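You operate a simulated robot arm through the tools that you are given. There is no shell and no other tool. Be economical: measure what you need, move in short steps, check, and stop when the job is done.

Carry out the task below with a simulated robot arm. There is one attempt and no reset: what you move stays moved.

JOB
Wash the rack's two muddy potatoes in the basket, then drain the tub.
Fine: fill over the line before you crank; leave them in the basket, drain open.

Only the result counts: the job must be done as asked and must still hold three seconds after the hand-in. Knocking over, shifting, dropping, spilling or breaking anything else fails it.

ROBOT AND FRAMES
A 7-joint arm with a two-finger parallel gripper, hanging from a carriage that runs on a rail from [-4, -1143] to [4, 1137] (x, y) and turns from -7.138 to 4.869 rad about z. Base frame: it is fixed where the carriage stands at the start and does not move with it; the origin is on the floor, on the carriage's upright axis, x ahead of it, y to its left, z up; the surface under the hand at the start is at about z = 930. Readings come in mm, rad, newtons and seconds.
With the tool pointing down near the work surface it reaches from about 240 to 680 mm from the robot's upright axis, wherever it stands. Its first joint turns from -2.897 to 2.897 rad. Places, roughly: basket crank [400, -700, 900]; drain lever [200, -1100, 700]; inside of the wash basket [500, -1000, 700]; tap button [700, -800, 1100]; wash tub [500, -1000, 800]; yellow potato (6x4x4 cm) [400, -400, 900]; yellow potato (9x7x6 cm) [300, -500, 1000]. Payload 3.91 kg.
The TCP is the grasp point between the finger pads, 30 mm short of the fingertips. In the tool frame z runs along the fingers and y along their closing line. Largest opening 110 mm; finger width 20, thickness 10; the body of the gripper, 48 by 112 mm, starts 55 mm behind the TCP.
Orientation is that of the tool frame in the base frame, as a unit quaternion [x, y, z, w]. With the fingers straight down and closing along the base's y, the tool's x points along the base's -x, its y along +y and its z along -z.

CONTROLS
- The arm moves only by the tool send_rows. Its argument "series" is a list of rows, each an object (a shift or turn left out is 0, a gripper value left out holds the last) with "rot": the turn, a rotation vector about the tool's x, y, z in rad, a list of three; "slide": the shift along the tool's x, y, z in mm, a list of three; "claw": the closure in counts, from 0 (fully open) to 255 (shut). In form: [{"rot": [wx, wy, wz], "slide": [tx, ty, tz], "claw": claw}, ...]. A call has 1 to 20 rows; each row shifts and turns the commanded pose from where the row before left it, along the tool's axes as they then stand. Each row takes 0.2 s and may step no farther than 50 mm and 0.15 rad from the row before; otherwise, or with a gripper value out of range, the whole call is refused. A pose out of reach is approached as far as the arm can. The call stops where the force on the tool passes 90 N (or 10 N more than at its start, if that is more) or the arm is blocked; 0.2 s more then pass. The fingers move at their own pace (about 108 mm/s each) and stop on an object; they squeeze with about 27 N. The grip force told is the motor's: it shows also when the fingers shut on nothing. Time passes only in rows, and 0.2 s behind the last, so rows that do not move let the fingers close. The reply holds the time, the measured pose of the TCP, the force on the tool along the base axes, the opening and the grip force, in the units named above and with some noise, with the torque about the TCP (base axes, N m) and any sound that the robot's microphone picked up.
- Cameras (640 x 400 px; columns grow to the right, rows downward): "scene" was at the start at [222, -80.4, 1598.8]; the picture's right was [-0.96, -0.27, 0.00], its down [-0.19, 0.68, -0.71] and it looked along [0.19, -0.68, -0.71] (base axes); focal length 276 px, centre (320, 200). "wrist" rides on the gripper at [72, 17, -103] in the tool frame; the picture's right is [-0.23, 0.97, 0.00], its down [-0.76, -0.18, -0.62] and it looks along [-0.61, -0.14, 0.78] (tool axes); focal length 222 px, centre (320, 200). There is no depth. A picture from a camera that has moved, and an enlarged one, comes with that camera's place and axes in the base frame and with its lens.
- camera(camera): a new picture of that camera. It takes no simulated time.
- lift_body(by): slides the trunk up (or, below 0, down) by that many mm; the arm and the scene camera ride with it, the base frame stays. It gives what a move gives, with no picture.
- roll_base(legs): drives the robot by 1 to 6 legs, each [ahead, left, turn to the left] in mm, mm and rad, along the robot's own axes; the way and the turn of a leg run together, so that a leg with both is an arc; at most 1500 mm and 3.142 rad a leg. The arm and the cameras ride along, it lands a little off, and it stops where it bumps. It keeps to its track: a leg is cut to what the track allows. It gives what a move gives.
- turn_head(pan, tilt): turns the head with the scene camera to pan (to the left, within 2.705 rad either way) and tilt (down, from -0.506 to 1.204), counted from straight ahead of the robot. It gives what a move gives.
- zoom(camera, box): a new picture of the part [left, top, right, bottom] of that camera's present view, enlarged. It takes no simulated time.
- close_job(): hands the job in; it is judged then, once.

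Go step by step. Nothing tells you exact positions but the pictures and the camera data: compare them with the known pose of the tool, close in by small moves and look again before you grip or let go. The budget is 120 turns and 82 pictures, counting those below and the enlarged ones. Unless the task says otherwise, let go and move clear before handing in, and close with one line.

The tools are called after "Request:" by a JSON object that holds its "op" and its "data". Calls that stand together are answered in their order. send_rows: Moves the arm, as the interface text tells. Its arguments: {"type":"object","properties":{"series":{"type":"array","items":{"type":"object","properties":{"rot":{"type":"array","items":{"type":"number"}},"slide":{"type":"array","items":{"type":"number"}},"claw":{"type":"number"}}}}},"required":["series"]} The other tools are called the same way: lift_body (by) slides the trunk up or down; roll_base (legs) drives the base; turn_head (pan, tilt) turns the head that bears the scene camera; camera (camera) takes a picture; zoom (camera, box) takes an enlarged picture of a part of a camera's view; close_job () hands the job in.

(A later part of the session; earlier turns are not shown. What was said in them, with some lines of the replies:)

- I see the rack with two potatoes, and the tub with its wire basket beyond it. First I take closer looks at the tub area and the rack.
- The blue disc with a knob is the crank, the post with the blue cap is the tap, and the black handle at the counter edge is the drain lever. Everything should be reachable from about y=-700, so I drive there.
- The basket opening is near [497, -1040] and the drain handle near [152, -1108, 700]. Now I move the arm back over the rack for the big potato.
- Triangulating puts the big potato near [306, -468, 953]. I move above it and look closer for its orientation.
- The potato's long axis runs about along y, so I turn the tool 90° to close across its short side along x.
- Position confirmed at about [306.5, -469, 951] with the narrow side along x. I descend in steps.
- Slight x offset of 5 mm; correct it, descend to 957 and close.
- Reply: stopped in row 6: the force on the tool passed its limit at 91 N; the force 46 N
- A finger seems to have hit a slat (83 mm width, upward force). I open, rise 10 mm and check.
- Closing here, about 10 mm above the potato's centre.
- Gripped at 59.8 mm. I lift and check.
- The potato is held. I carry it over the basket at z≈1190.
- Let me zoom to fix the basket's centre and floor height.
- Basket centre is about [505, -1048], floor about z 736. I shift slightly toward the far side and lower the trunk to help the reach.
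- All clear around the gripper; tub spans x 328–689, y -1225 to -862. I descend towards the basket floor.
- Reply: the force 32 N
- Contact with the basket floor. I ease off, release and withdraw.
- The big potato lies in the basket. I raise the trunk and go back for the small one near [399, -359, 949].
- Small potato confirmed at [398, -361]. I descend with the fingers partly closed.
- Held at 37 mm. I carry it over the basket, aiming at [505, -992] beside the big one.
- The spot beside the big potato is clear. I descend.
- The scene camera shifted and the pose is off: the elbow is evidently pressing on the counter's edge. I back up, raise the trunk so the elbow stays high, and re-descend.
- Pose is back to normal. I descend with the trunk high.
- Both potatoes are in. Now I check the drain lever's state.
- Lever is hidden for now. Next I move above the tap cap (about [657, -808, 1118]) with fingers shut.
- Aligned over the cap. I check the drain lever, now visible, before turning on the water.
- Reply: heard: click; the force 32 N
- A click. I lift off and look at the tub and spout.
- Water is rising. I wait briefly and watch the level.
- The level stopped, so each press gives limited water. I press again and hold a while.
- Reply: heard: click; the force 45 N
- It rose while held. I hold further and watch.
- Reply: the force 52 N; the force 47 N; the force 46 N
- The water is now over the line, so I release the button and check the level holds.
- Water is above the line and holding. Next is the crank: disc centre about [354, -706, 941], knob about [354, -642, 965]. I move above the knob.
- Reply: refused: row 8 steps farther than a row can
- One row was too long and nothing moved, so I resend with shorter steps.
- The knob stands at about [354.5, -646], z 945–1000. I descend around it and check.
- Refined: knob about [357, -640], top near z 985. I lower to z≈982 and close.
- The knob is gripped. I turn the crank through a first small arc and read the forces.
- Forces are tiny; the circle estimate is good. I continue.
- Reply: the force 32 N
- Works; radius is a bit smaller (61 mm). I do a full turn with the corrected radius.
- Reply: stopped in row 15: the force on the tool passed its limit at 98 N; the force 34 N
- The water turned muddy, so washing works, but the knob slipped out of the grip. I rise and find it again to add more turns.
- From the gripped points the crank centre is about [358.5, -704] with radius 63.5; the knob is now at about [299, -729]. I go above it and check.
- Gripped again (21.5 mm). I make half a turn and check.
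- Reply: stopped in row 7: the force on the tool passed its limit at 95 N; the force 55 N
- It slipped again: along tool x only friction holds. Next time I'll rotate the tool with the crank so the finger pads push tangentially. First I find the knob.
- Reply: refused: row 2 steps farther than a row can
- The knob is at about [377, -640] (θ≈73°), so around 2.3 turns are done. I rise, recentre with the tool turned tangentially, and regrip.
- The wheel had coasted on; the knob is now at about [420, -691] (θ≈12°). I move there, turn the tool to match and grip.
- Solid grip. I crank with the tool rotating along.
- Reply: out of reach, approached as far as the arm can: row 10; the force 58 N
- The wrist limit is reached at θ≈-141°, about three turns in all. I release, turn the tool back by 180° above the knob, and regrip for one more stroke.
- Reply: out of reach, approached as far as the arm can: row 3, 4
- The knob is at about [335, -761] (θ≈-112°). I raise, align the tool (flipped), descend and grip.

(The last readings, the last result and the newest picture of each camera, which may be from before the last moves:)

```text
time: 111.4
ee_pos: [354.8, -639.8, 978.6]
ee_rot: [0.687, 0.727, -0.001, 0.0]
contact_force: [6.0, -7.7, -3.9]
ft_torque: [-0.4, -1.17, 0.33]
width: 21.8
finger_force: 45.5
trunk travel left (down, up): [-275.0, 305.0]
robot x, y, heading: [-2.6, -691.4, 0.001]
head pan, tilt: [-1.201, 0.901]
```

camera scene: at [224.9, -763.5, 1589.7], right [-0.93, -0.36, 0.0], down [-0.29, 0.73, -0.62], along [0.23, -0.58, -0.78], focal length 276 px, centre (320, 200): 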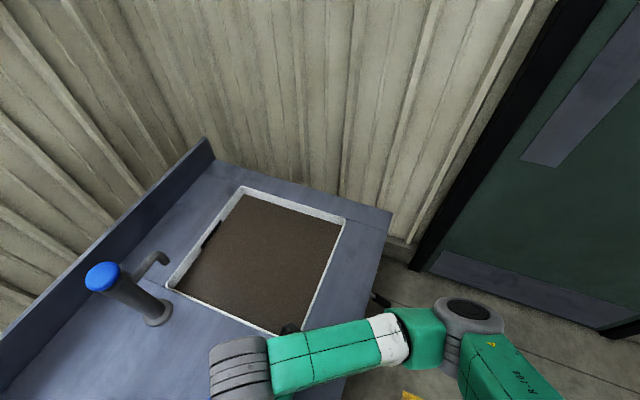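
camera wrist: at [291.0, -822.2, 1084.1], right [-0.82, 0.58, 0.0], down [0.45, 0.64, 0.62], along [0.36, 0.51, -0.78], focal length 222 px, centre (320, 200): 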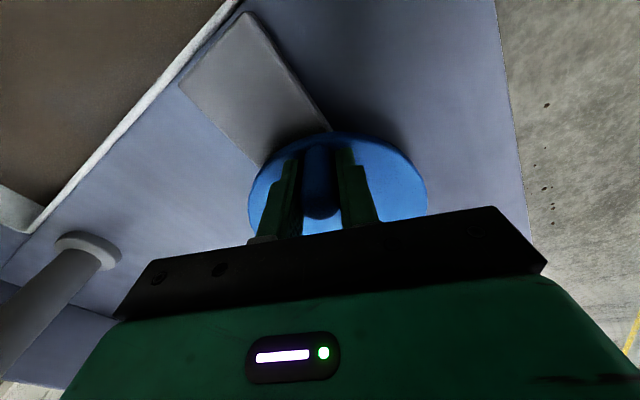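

Exactly about three turns now. I add a bit more forward and then one further regripped stroke for margin.

Request:
{"op": "send_rows", "data": {"series": [{"slide": [-0.71, 9.41, 0], "rot": [0, 0, 0.15]}, {"slide": [-0.71, 9.41, 0], "rot": [0, 0, 0.15]}, {"slide": [-0.71, 9.41, 0], "rot": [0, 0, 0.15]}, {}, {"claw": 120}, {"claw": 0}, {"slide": [0, 0, -35]}, {"slide": [0, 0, -30]}, {}]}}

Request:
{"op": "send_rows", "data": {"series": [{"rot": [0, 0, -0.15]}, {"rot": [0, 0, -0.15]}, {"rot": [0, 0, -0.15]}, {"rot": [0, 0, -0.15]}, {"rot": [0, 0, -0.15]}, {"rot": [0, 0, -0.15]}, {"rot": [0, 0, -0.15]}, {"rot": [0, 0, -0.15]}, {"rot": [0, 0, -0.15]}, {"rot": [0, 0, -0.15]}, {"rot": [0, 0, -0.15]}, {"rot": [0, 0, -0.15]}, {"rot": [0, 0, -0.15]}, {"rot": [0, 0, -0.15]}, {"rot": [0, 0, -0.15]}, {"rot": [0, 0, -0.15]}, {"rot": [0, 0, -0.15]}, {"rot": [0, 0, -0.15]}, {"rot": [0, 0, -0.15]}, {"rot": [0, 0, -0.15]}]}}

Request:
{"op": "camera", "data": {"camera": "wrist"}}

```text
time: 113.4
ee_pos: [382.1, -645.2, 1045.0]
ee_rot: [0.831, 0.557, 0.0, -0.001]
contact_force: [1.3, 0.9, 0.3]
ft_torque: [0.01, 0.03, 0.06]
width: 109.8
finger_force: 0.1
trunk travel left (down, up): [-275.0, 305.0]
robot x, y, heading: [-0.2, -689.6, -0.002]
head pan, tilt: [-1.201, 0.901]
```

```text
time: 117.6
ee_pos: [382.8, -644.4, 1045.0]
ee_rot: [-0.496, 0.868, 0.002, -0.001]
contact_force: [0.6, 0.3, -0.2]
ft_torque: [-0.01, 0.0, 0.02]
width: 109.9
finger_force: 0.0
trunk travel left (down, up): [-275.0, 305.0]
robot x, y, heading: [0.8, -689.7, 0.005]
head pan, tilt: [-1.201, 0.901]
```

```text
12 pictures are left
camera wrist: at [330.3, -698.5, 1149.6], right [-0.72, 0.69, 0.0], down [0.54, 0.56, 0.62], along [0.43, 0.45, -0.78], focal length 222 px, centre (320, 200)
```

wrist: 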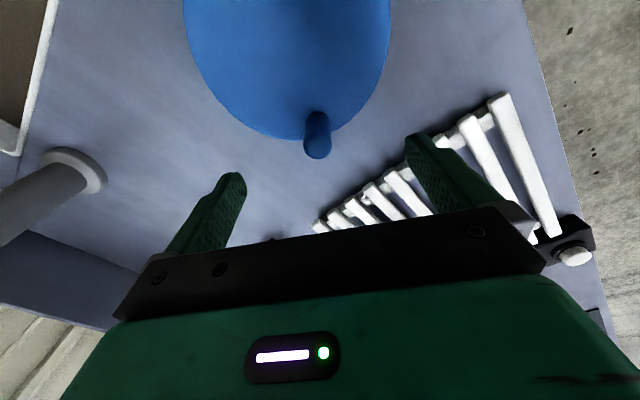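

The knob is right below. I grip and do the last stroke.

Request:
{"op": "send_rows", "data": {"series": [{"slide": [0, 0, 30]}, {"slide": [0, 0, 25]}, {"slide": [0, 0, 10]}, {"claw": 200}, {"claw": 255}, {"claw": 255}, {"claw": 255}]}}

Request:
{"op": "send_rows", "data": {"series": [{"slide": [0.71, -9.41, 0], "rot": [0, 0, 0.15]}, {"slide": [0.71, -9.41, 0], "rot": [0, 0, 0.15]}, {"slide": [0.71, -9.41, 0], "rot": [0, 0, 0.15]}, {"slide": [0.71, -9.41, 0], "rot": [0, 0, 0.15]}, {"slide": [0.71, -9.41, 0], "rot": [0, 0, 0.15]}, {"slide": [0.71, -9.41, 0], "rot": [0, 0, 0.15]}, {"slide": [0.71, -9.41, 0], "rot": [0, 0, 0.15]}, {"slide": [0.71, -9.41, 0], "rot": [0, 0, 0.15]}, {"slide": [0.71, -9.41, 0], "rot": [0, 0, 0.15]}, {"slide": [0.71, -9.41, 0], "rot": [0, 0, 0.15]}]}}

Request:
{"op": "send_rows", "data": {"series": [{"slide": [0.71, -9.41, 0], "rot": [0, 0, 0.15]}, {"slide": [0.71, -9.41, 0], "rot": [0, 0, 0.15]}, {"slide": [0.71, -9.41, 0], "rot": [0, 0, 0.15]}, {"slide": [0.71, -9.41, 0], "rot": [0, 0, 0.15]}, {"slide": [0.71, -9.41, 0], "rot": [0, 0, 0.15]}, {"slide": [0.71, -9.41, 0], "rot": [0, 0, 0.15]}, {"slide": [0.71, -9.41, 0], "rot": [0, 0, 0.15]}, {"slide": [0.71, -9.41, 0], "rot": [0, 0, 0.15]}, {}]}}

```text
time: 119.2
ee_pos: [383.0, -643.0, 979.8]
ee_rot: [-0.495, 0.869, 0.001, -0.001]
contact_force: [0.6, -0.5, -4.9]
ft_torque: [-0.27, -1.43, 0.05]
width: 21.5
finger_force: 45.1
trunk travel left (down, up): [-275.0, 305.0]
robot x, y, heading: [-3.8, -690.8, 0.008]
head pan, tilt: [-1.201, 0.901]
```

```text
time: 121.4
ee_pos: [410.9, -731.8, 981.7]
ee_rot: [0.232, 0.973, -0.001, 0.001]
contact_force: [14.4, -18.1, 10.3]
ft_torque: [0.57, -1.07, -0.15]
width: 21.4
finger_force: 44.7
trunk travel left (down, up): [-275.0, 305.0]
robot x, y, heading: [-1.9, -693.2, 0.006]
head pan, tilt: [-1.201, 0.901]
```

```text
time: 123.4
ee_pos: [342.2, -759.2, 980.5]
ee_rot: [0.739, 0.674, -0.001, -0.004]
contact_force: [-4.8, 12.3, -1.3]
ft_torque: [0.25, -1.24, 0.38]
width: 21.6
finger_force: 45.0
trunk travel left (down, up): [-275.0, 305.0]
robot x, y, heading: [-0.4, -690.1, 0.008]
head pan, tilt: [-1.201, 0.901]
```

About 3.5 turns done. I release, rise, turn the tool back and move near the drain lever to look at it.

Request:
{"op": "send_rows", "data": {"series": [{"claw": 120}, {"claw": 0}, {"slide": [0, 0, -35]}, {"slide": [0, 0, -45]}, {"slide": [0, 0, -45]}, {"rot": [0, 0, -0.15]}, {"rot": [0, 0, -0.15]}, {"rot": [0, 0, -0.15]}, {"rot": [0, 0, -0.15]}, {"rot": [0, 0, -0.15]}, {"rot": [0, 0, -0.15]}, {"rot": [0, 0, -0.15]}, {"rot": [0, 0, -0.15]}, {"rot": [0, 0, -0.15]}, {"rot": [0, 0, -0.15]}, {"rot": [0, 0, -0.15]}, {}]}}

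Request:
{"op": "send_rows", "data": {"series": [{"slide": [24.7, -37.9, 0]}, {"slide": [24.7, -37.9, 0]}, {"slide": [24.7, -37.9, 0]}, {"slide": [24.7, -37.9, 0]}, {"slide": [24.7, -37.9, 0]}, {"slide": [24.7, -37.9, 0]}, {"slide": [24.7, -37.9, 0]}, {"slide": [24.7, -37.9, 0]}, {"slide": [24.7, -37.9, 0]}, {"slide": [0, 0, 40]}, {"slide": [0, 0, 40]}, {}]}}

Request:
{"op": "camera", "data": {"camera": "wrist"}}

```text
time: 127.0
ee_pos: [343.9, -761.6, 1105.1]
ee_rot: [0.006, 1.0, 0.001, -0.001]
contact_force: [-0.1, -0.7, 1.3]
ft_torque: [0.0, 0.01, 0.0]
width: 109.8
finger_force: 0.1
trunk travel left (down, up): [-275.0, 305.0]
robot x, y, heading: [-4.3, -690.1, 0.004]
head pan, tilt: [-1.201, 0.901]
```

```text
time: 129.6
ee_pos: [120.7, -1096.4, 1023.6]
ee_rot: [0.007, 1.0, 0.001, -0.001]
contact_force: [0.5, -0.3, 0.4]
ft_torque: [0.0, -0.04, -0.01]
width: 110.1
finger_force: 0.1
trunk travel left (down, up): [-275.0, 305.0]
robot x, y, heading: [-2.1, -687.8, 0.006]
head pan, tilt: [-1.201, 0.901]
```

```text
11 pictures are left
camera wrist: at [47.9, -1079.1, 1128.1], right [0.24, 0.97, 0.0], down [0.76, -0.19, 0.62], along [0.6, -0.15, -0.78], focal length 222 px, centre (320, 200)
```

wrist: 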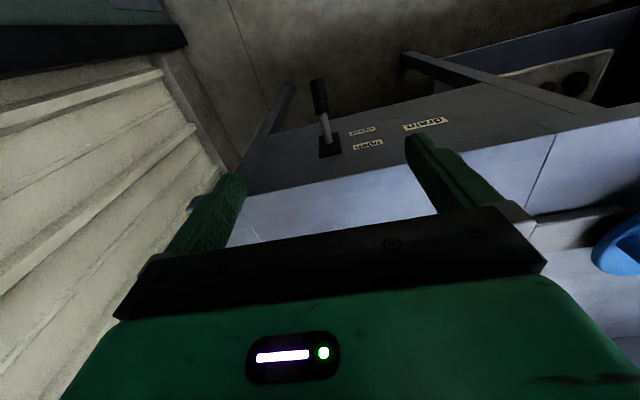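

There are labels next to the lever; I zoom to read them.

Request:
{"op": "zoom", "data": {"camera": "wrist", "box": [270, 60, 470, 185]}}

```text
3.20 times, centred on (370, 122) of wrist
camera zoom: at [47.9, -1079.1, 1128.1], right [0.24, 0.97, 0.0], down [0.76, -0.19, 0.62], along [0.6, -0.15, -0.78], focal length 711 px, centre (160, 448)
```

zoom: 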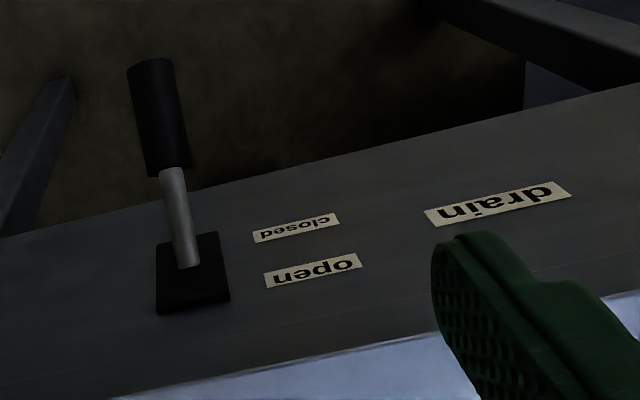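

The labels show lever up = open, down = closed; it is now down. I tilt the tool slightly away from the counter and descend straddling the handle (about [130, -1103, 718]).

Request:
{"op": "send_rows", "data": {"series": [{"rot": [0, -0.15, 0]}, {"rot": [0, -0.15, 0]}, {"slide": [12.1, -1.2, 44.4]}, {"slide": [12.1, -1.2, 44.4]}, {"slide": [12.1, -1.2, 44.4]}, {"slide": [12.1, -1.2, 44.4]}, {"slide": [12.1, -1.2, 44.4]}, {}]}}

Request:
{"op": "camera", "data": {"camera": "wrist"}}

Request:
{"op": "camera", "data": {"camera": "scene"}}

```text
time: 131.4
ee_pos: [126.3, -1101.9, 796.0]
ee_rot: [0.007, 0.989, 0.0, 0.148]
contact_force: [-0.7, 0.0, 0.1]
ft_torque: [-0.03, 0.02, 0.0]
width: 110.0
finger_force: 0.1
trunk travel left (down, up): [-275.0, 305.0]
robot x, y, heading: [-1.8, -691.4, 0.002]
head pan, tilt: [-1.201, 0.901]
```

```text
9 pictures are left
camera wrist: at [26.4, -1083.8, 874.4], right [0.23, 0.97, 0.07], down [0.54, -0.19, 0.82], along [0.81, -0.15, -0.57], focal length 222 px, centre (320, 200)
```

wrist: 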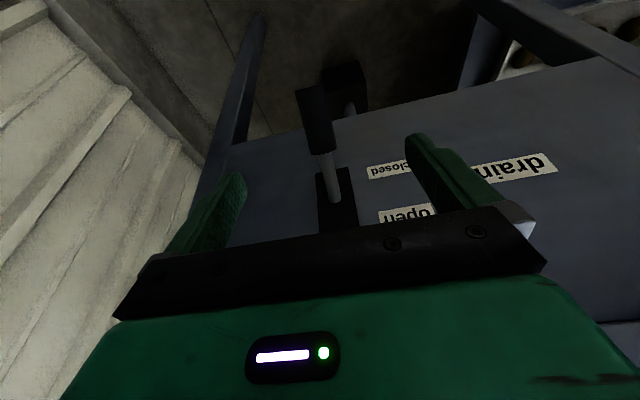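

```text
8 pictures are left
camera scene: at [225.1, -762.0, 1589.7], right [-0.93, -0.37, 0.0], down [-0.29, 0.73, -0.62], along [0.23, -0.58, -0.78], focal length 276 px, centre (320, 200)
```

scene: 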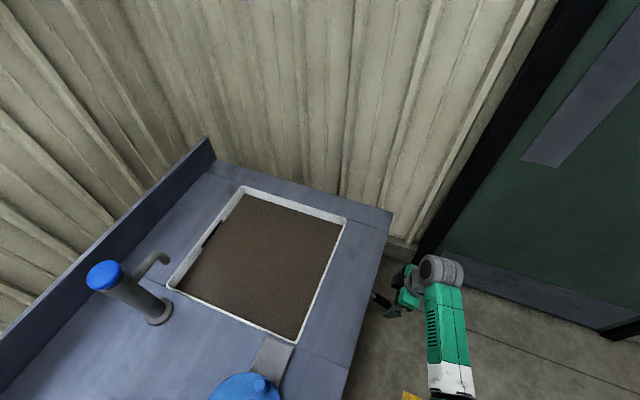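

Handle runs from about [117, -1100, 716] to [167, -1101, 722]. I lower onto it and close.

Request:
{"op": "send_rows", "data": {"series": [{"slide": [5.6, 0.5, 38.5]}, {"slide": [5.6, 0.5, 38.5]}, {}, {"claw": 200}, {"claw": 255}, {"claw": 255}, {"claw": 255}]}}

Request:
{"op": "camera", "data": {"camera": "wrist"}}

```text
time: 133.0
ee_pos: [135.5, -1104.7, 718.5]
ee_rot: [0.007, 0.989, -0.001, 0.148]
contact_force: [-1.1, -7.5, -1.3]
ft_torque: [-0.63, 0.06, 0.45]
width: 25.8
finger_force: 45.0
trunk travel left (down, up): [-275.0, 305.0]
robot x, y, heading: [-4.1, -691.4, 0.004]
head pan, tilt: [-1.201, 0.901]
```

```text
7 pictures are left
camera wrist: at [34.8, -1085.0, 797.1], right [0.23, 0.97, 0.07], down [0.54, -0.18, 0.82], along [0.81, -0.15, -0.57], focal length 222 px, centre (320, 200)
```

wrist: 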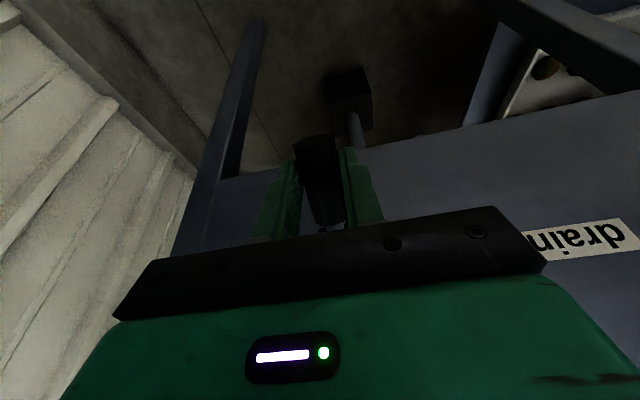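

Gripped (25.8 mm). I lift the lever along its arc.

Request:
{"op": "send_rows", "data": {"series": [{"slide": [-2.4, 0, -7.6]}, {"slide": [-2.8, 0, -7.5]}, {"slide": [-3.3, 0, -7.4]}, {"slide": [-3.8, 0, -7.2]}, {"slide": [-4.2, 0, -7]}, {}]}}

```text
time: 134.4
ee_pos: [134.2, -1102.9, 755.0]
ee_rot: [0.008, 0.989, 0.0, 0.145]
contact_force: [-25.5, -0.5, -15.8]
ft_torque: [-0.08, 1.55, 0.57]
width: 25.5
finger_force: 44.8
trunk travel left (down, up): [-275.0, 305.0]
robot x, y, heading: [-1.1, -692.0, 0.004]
head pan, tilt: [-1.201, 0.901]
```

Moving well. I continue upward.

Request:
{"op": "send_rows", "data": {"series": [{"slide": [-1.2, 0, -8]}, {"slide": [-2, 0, -8]}, {"slide": [-3, 0, -8]}, {"slide": [-4, 0, -8]}, {}]}}

Request:
{"op": "zoom", "data": {"camera": "scene", "box": [140, 160, 420, 360]}}

```text
time: 135.6
ee_pos: [143.9, -1104.1, 791.3]
ee_rot: [0.007, 0.989, -0.001, 0.149]
contact_force: [-0.3, -0.2, 0.4]
ft_torque: [0.02, 0.01, 0.01]
width: 0.2
finger_force: 37.9
trunk travel left (down, up): [-275.0, 305.0]
robot x, y, heading: [-2.0, -692.1, 0.004]
head pan, tilt: [-1.201, 0.901]
```

```text
2.00 times, centred on (280, 260) of scene
camera zoom: at [225.2, -762.1, 1589.8], right [-0.93, -0.37, 0.0], down [-0.29, 0.73, -0.62], along [0.23, -0.58, -0.78], focal length 551 px, centre (400, 80)
```

zoom: 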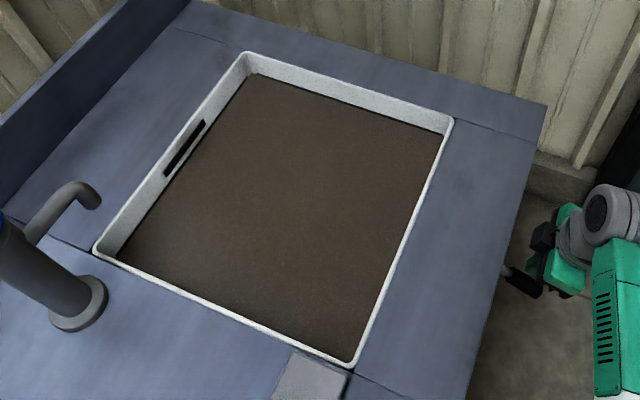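

The fingers slipped off the handle. I open and look at the lever's state.

Request:
{"op": "send_rows", "data": {"series": [{"slide": [0, 0, -40], "claw": 0}, {"claw": 0}, {}, {}, {}]}}

Request:
{"op": "camera", "data": {"camera": "wrist"}}

```text
time: 136.8
ee_pos: [131.6, -1104.2, 829.9]
ee_rot: [0.007, 0.989, 0.0, 0.148]
contact_force: [0.1, -0.1, 0.3]
ft_torque: [0.0, -0.01, 0.04]
width: 110.1
finger_force: 0.0
trunk travel left (down, up): [-275.0, 305.0]
robot x, y, heading: [0.2, -693.2, 0.005]
head pan, tilt: [-1.201, 0.901]
```

```text
5 pictures are left
camera wrist: at [32.3, -1085.6, 908.0], right [0.23, 0.97, 0.07], down [0.54, -0.19, 0.82], along [0.81, -0.15, -0.57], focal length 222 px, centre (320, 200)
```

wrist: 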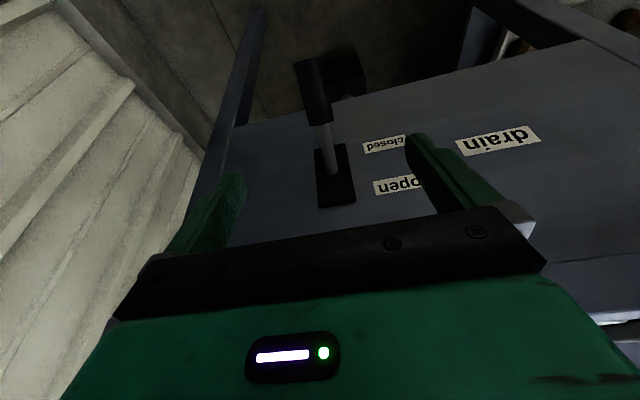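

The lever fell back to closed before its midpoint. I regrip further in on the handle and lift in small, force-guided steps.

Request:
{"op": "send_rows", "data": {"series": [{"slide": [5.9, 0.3, 37.2]}, {"slide": [5.9, 0.3, 37.2]}, {"slide": [5.9, 0.3, 38]}, {}, {"claw": 200}, {"claw": 255}, {"claw": 255}, {"claw": 255}]}}

Request:
{"op": "send_rows", "data": {"series": [{"slide": [-2.4, 0, -7.6]}, {"slide": [-2.4, 0, -7.6]}, {"slide": [-2.4, 0, -7.6]}, {}]}}

```text
time: 138.6
ee_pos: [144.3, -1103.4, 713.9]
ee_rot: [0.006, 0.989, -0.001, 0.147]
contact_force: [-0.6, 0.7, -0.2]
ft_torque: [-0.26, 0.02, 0.58]
width: 25.5
finger_force: 44.9
trunk travel left (down, up): [-275.0, 305.0]
robot x, y, heading: [-2.2, -691.9, 0.009]
head pan, tilt: [-1.201, 0.901]
```

```text
time: 139.6
ee_pos: [140.1, -1104.5, 739.0]
ee_rot: [0.008, 0.989, 0.001, 0.146]
contact_force: [-17.7, -3.3, -22.4]
ft_torque: [-0.26, 1.36, 0.5]
width: 25.8
finger_force: 45.1
trunk travel left (down, up): [-275.0, 305.0]
robot x, y, heading: [-2.3, -691.4, 0.004]
head pan, tilt: [-1.201, 0.901]
```

Request:
{"op": "send_rows", "data": {"series": [{"slide": [-0.45, 0, -8.2]}, {"slide": [-0.45, 0, -8.2]}, {}]}}

```text
time: 140.4
ee_pos: [140.8, -1103.1, 756.9]
ee_rot: [0.006, 0.989, 0.001, 0.148]
contact_force: [-8.0, 1.0, -15.9]
ft_torque: [0.02, 1.31, 0.67]
width: 25.6
finger_force: 44.5
trunk travel left (down, up): [-275.0, 305.0]
robot x, y, heading: [1.2, -692.2, 0.002]
head pan, tilt: [-1.201, 0.901]
```

Request:
{"op": "send_rows", "data": {"series": [{"slide": [-3.3, 0, -8.4]}, {"slide": [-4, 0, -8.2]}, {}]}}

```text
time: 141.2
ee_pos: [142.3, -1102.6, 774.7]
ee_rot: [0.007, 0.989, 0.001, 0.148]
contact_force: [-3.3, 0.5, -14.8]
ft_torque: [0.03, 1.28, 0.42]
width: 25.7
finger_force: 45.1
trunk travel left (down, up): [-275.0, 305.0]
robot x, y, heading: [-5.8, -692.8, 0.002]
head pan, tilt: [-1.201, 0.901]
```

Request:
{"op": "send_rows", "data": {"series": [{"slide": [-5, 0, -7.4]}, {"slide": [-5.5, 0, -7.1]}, {}]}}

```text
time: 142.0
ee_pos: [146.1, -1104.1, 792.5]
ee_rot: [0.008, 0.989, -0.001, 0.148]
contact_force: [-6.0, -3.5, -11.4]
ft_torque: [-0.08, 1.33, 0.02]
width: 25.5
finger_force: 44.8
trunk travel left (down, up): [-275.0, 305.0]
robot x, y, heading: [0.0, -690.3, 0.002]
head pan, tilt: [-1.201, 0.901]
```

Request:
{"op": "send_rows", "data": {"series": [{"slide": [-5, 0, -7.9]}, {"slide": [-5, 0, -7.8]}, {}]}}

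```text
time: 142.8
ee_pos: [153.4, -1103.7, 808.2]
ee_rot: [0.007, 0.989, 0.0, 0.148]
contact_force: [-0.9, -13.2, -36.7]
ft_torque: [-0.34, -0.01, 0.01]
width: 25.7
finger_force: 44.6
trunk travel left (down, up): [-275.0, 305.0]
robot x, y, heading: [-4.1, -691.1, 0.003]
head pan, tilt: [-1.201, 0.901]
```

The downward force jumped: likely the upper stop. I check the water.

Request:
{"op": "send_rows", "data": {"series": [{}, {}, {}, {}, {}]}}

Request:
{"op": "zoom", "data": {"camera": "scene", "box": [140, 160, 420, 360]}}

```text
time: 144.0
ee_pos: [152.8, -1103.9, 809.2]
ee_rot: [0.007, 0.989, -0.001, 0.148]
contact_force: [-1.6, -7.7, -23.6]
ft_torque: [-0.27, -0.05, 0.04]
width: 25.1
finger_force: 44.7
trunk travel left (down, up): [-275.0, 305.0]
robot x, y, heading: [-3.0, -691.6, 0.001]
head pan, tilt: [-1.201, 0.901]
```

```text
2.00 times, centred on (280, 260) of scene
camera zoom: at [224.6, -762.2, 1589.6], right [-0.93, -0.37, 0.0], down [-0.29, 0.73, -0.62], along [0.23, -0.58, -0.78], focal length 551 px, centre (400, 80)
```

zoom: 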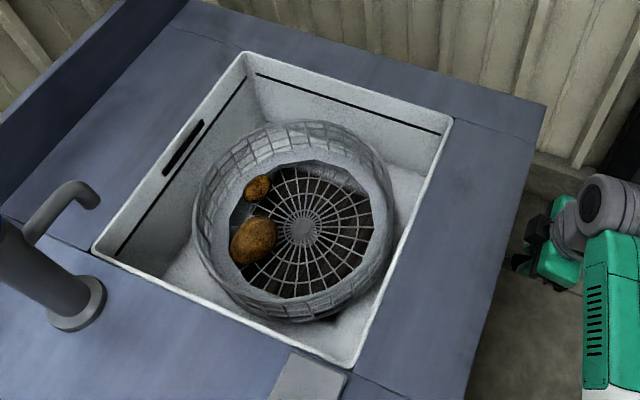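

Drained, and the potatoes lie golden in the basket. I release the lever gently and back away.

Request:
{"op": "send_rows", "data": {"series": [{"slide": [0.5, 0, 2]}, {}, {"claw": 150}, {"claw": 60}, {"claw": 0}, {"slide": [0, 0, -20]}, {"slide": [0, 0, -40]}, {"slide": [0, 0, -40]}, {}]}}

Request:
{"op": "camera", "data": {"camera": "wrist"}}

Request:
{"op": "zoom", "data": {"camera": "scene", "box": [220, 220, 320, 320]}}

```text
time: 146.0
ee_pos: [121.6, -1101.4, 901.9]
ee_rot: [0.006, 0.989, 0.0, 0.148]
contact_force: [0.8, 0.1, -0.2]
ft_torque: [-0.02, 0.0, 0.01]
width: 110.2
finger_force: 0.0
trunk travel left (down, up): [-275.0, 305.0]
robot x, y, heading: [-5.3, -690.7, 0.005]
head pan, tilt: [-1.201, 0.901]
```

```text
3 pictures are left
camera wrist: at [21.3, -1082.9, 980.0], right [0.23, 0.97, 0.07], down [0.54, -0.19, 0.82], along [0.81, -0.15, -0.57], focal length 222 px, centre (320, 200)
```

wrist: 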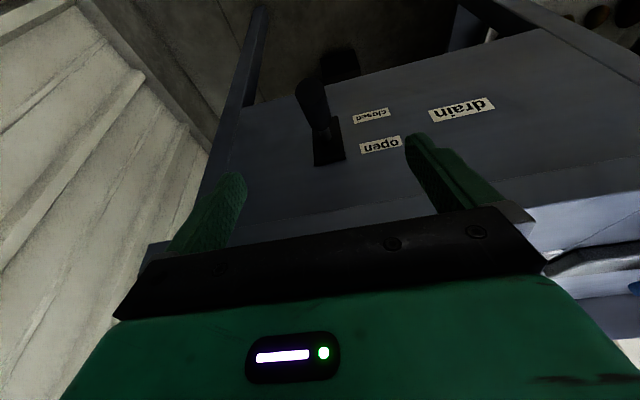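

```text
4.00 times, centred on (270, 270) of scene
camera zoom: at [225.0, -762.1, 1589.7], right [-0.93, -0.37, 0.0], down [-0.29, 0.73, -0.62], along [0.23, -0.58, -0.78], focal length 1103 px, centre (520, -80)
```

zoom: 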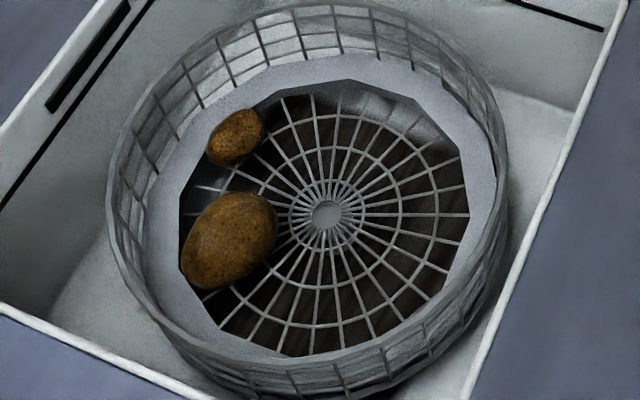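

The lever stays at open. I take a closer look at how clean the potatoes are.

Request:
{"op": "zoom", "data": {"camera": "scene", "box": [240, 240, 292, 295]}}

```text
7.27 times, centred on (266, 268) of scene
camera zoom: at [225.0, -762.1, 1589.7], right [-0.93, -0.37, 0.0], down [-0.29, 0.73, -0.62], along [0.23, -0.58, -0.78], focal length 2005 px, centre (713, -291)
```

zoom: 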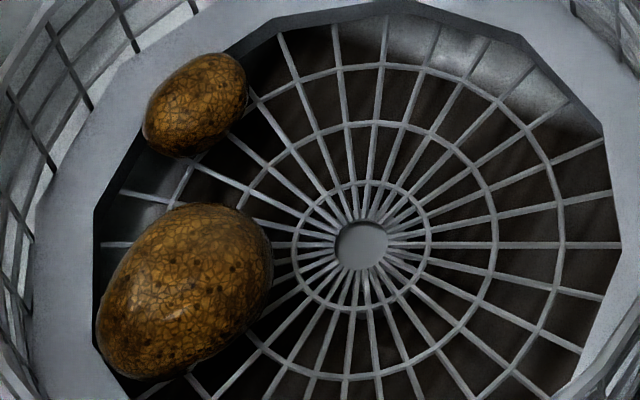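

The skin now shows evenly with its eyes, and no mud patches remain. I retreat the arm, wait for the last water to run off, and take a final look.

Request:
{"op": "send_rows", "data": {"series": [{"slide": [0, 0, -40]}, {"slide": [0, 0, -40]}, {"slide": [0, 0, -40]}, {}, {}, {}, {}, {}, {}, {}, {}, {}, {}, {}, {}, {}, {}, {}]}}

Request:
{"op": "zoom", "data": {"camera": "scene", "box": [160, 170, 400, 350]}}

```text
time: 149.8
ee_pos: [93.3, -1103.7, 1017.5]
ee_rot: [0.007, 0.989, 0.0, 0.148]
contact_force: [0.2, 0.3, -0.2]
ft_torque: [0.01, 0.01, -0.02]
width: 109.9
finger_force: 0.0
out of reach, approached as far as the arm can: row 2
trunk travel left (down, up): [-275.0, 305.0]
robot x, y, heading: [-5.0, -691.7, 0.005]
head pan, tilt: [-1.201, 0.901]
```

```text
2.22 times, centred on (280, 260) of scene
camera zoom: at [225.0, -762.1, 1589.7], right [-0.93, -0.37, 0.0], down [-0.29, 0.73, -0.62], along [0.23, -0.58, -0.78], focal length 613 px, centre (409, 67)
```

zoom: 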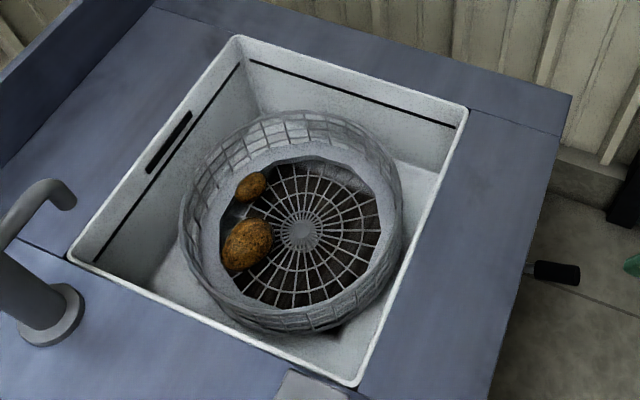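

The tub is drained, both potatoes lie in the basket, and the lever is up at open. I hand in.

Request:
{"op": "close_job", "data": {}}

```text
The job is handed in.
```

I filled the tub over the line, then cranked the basket about 3.5 turns, and drained it. Both potatoes look clean and are still in the basket, with the drain open and the arm clear.
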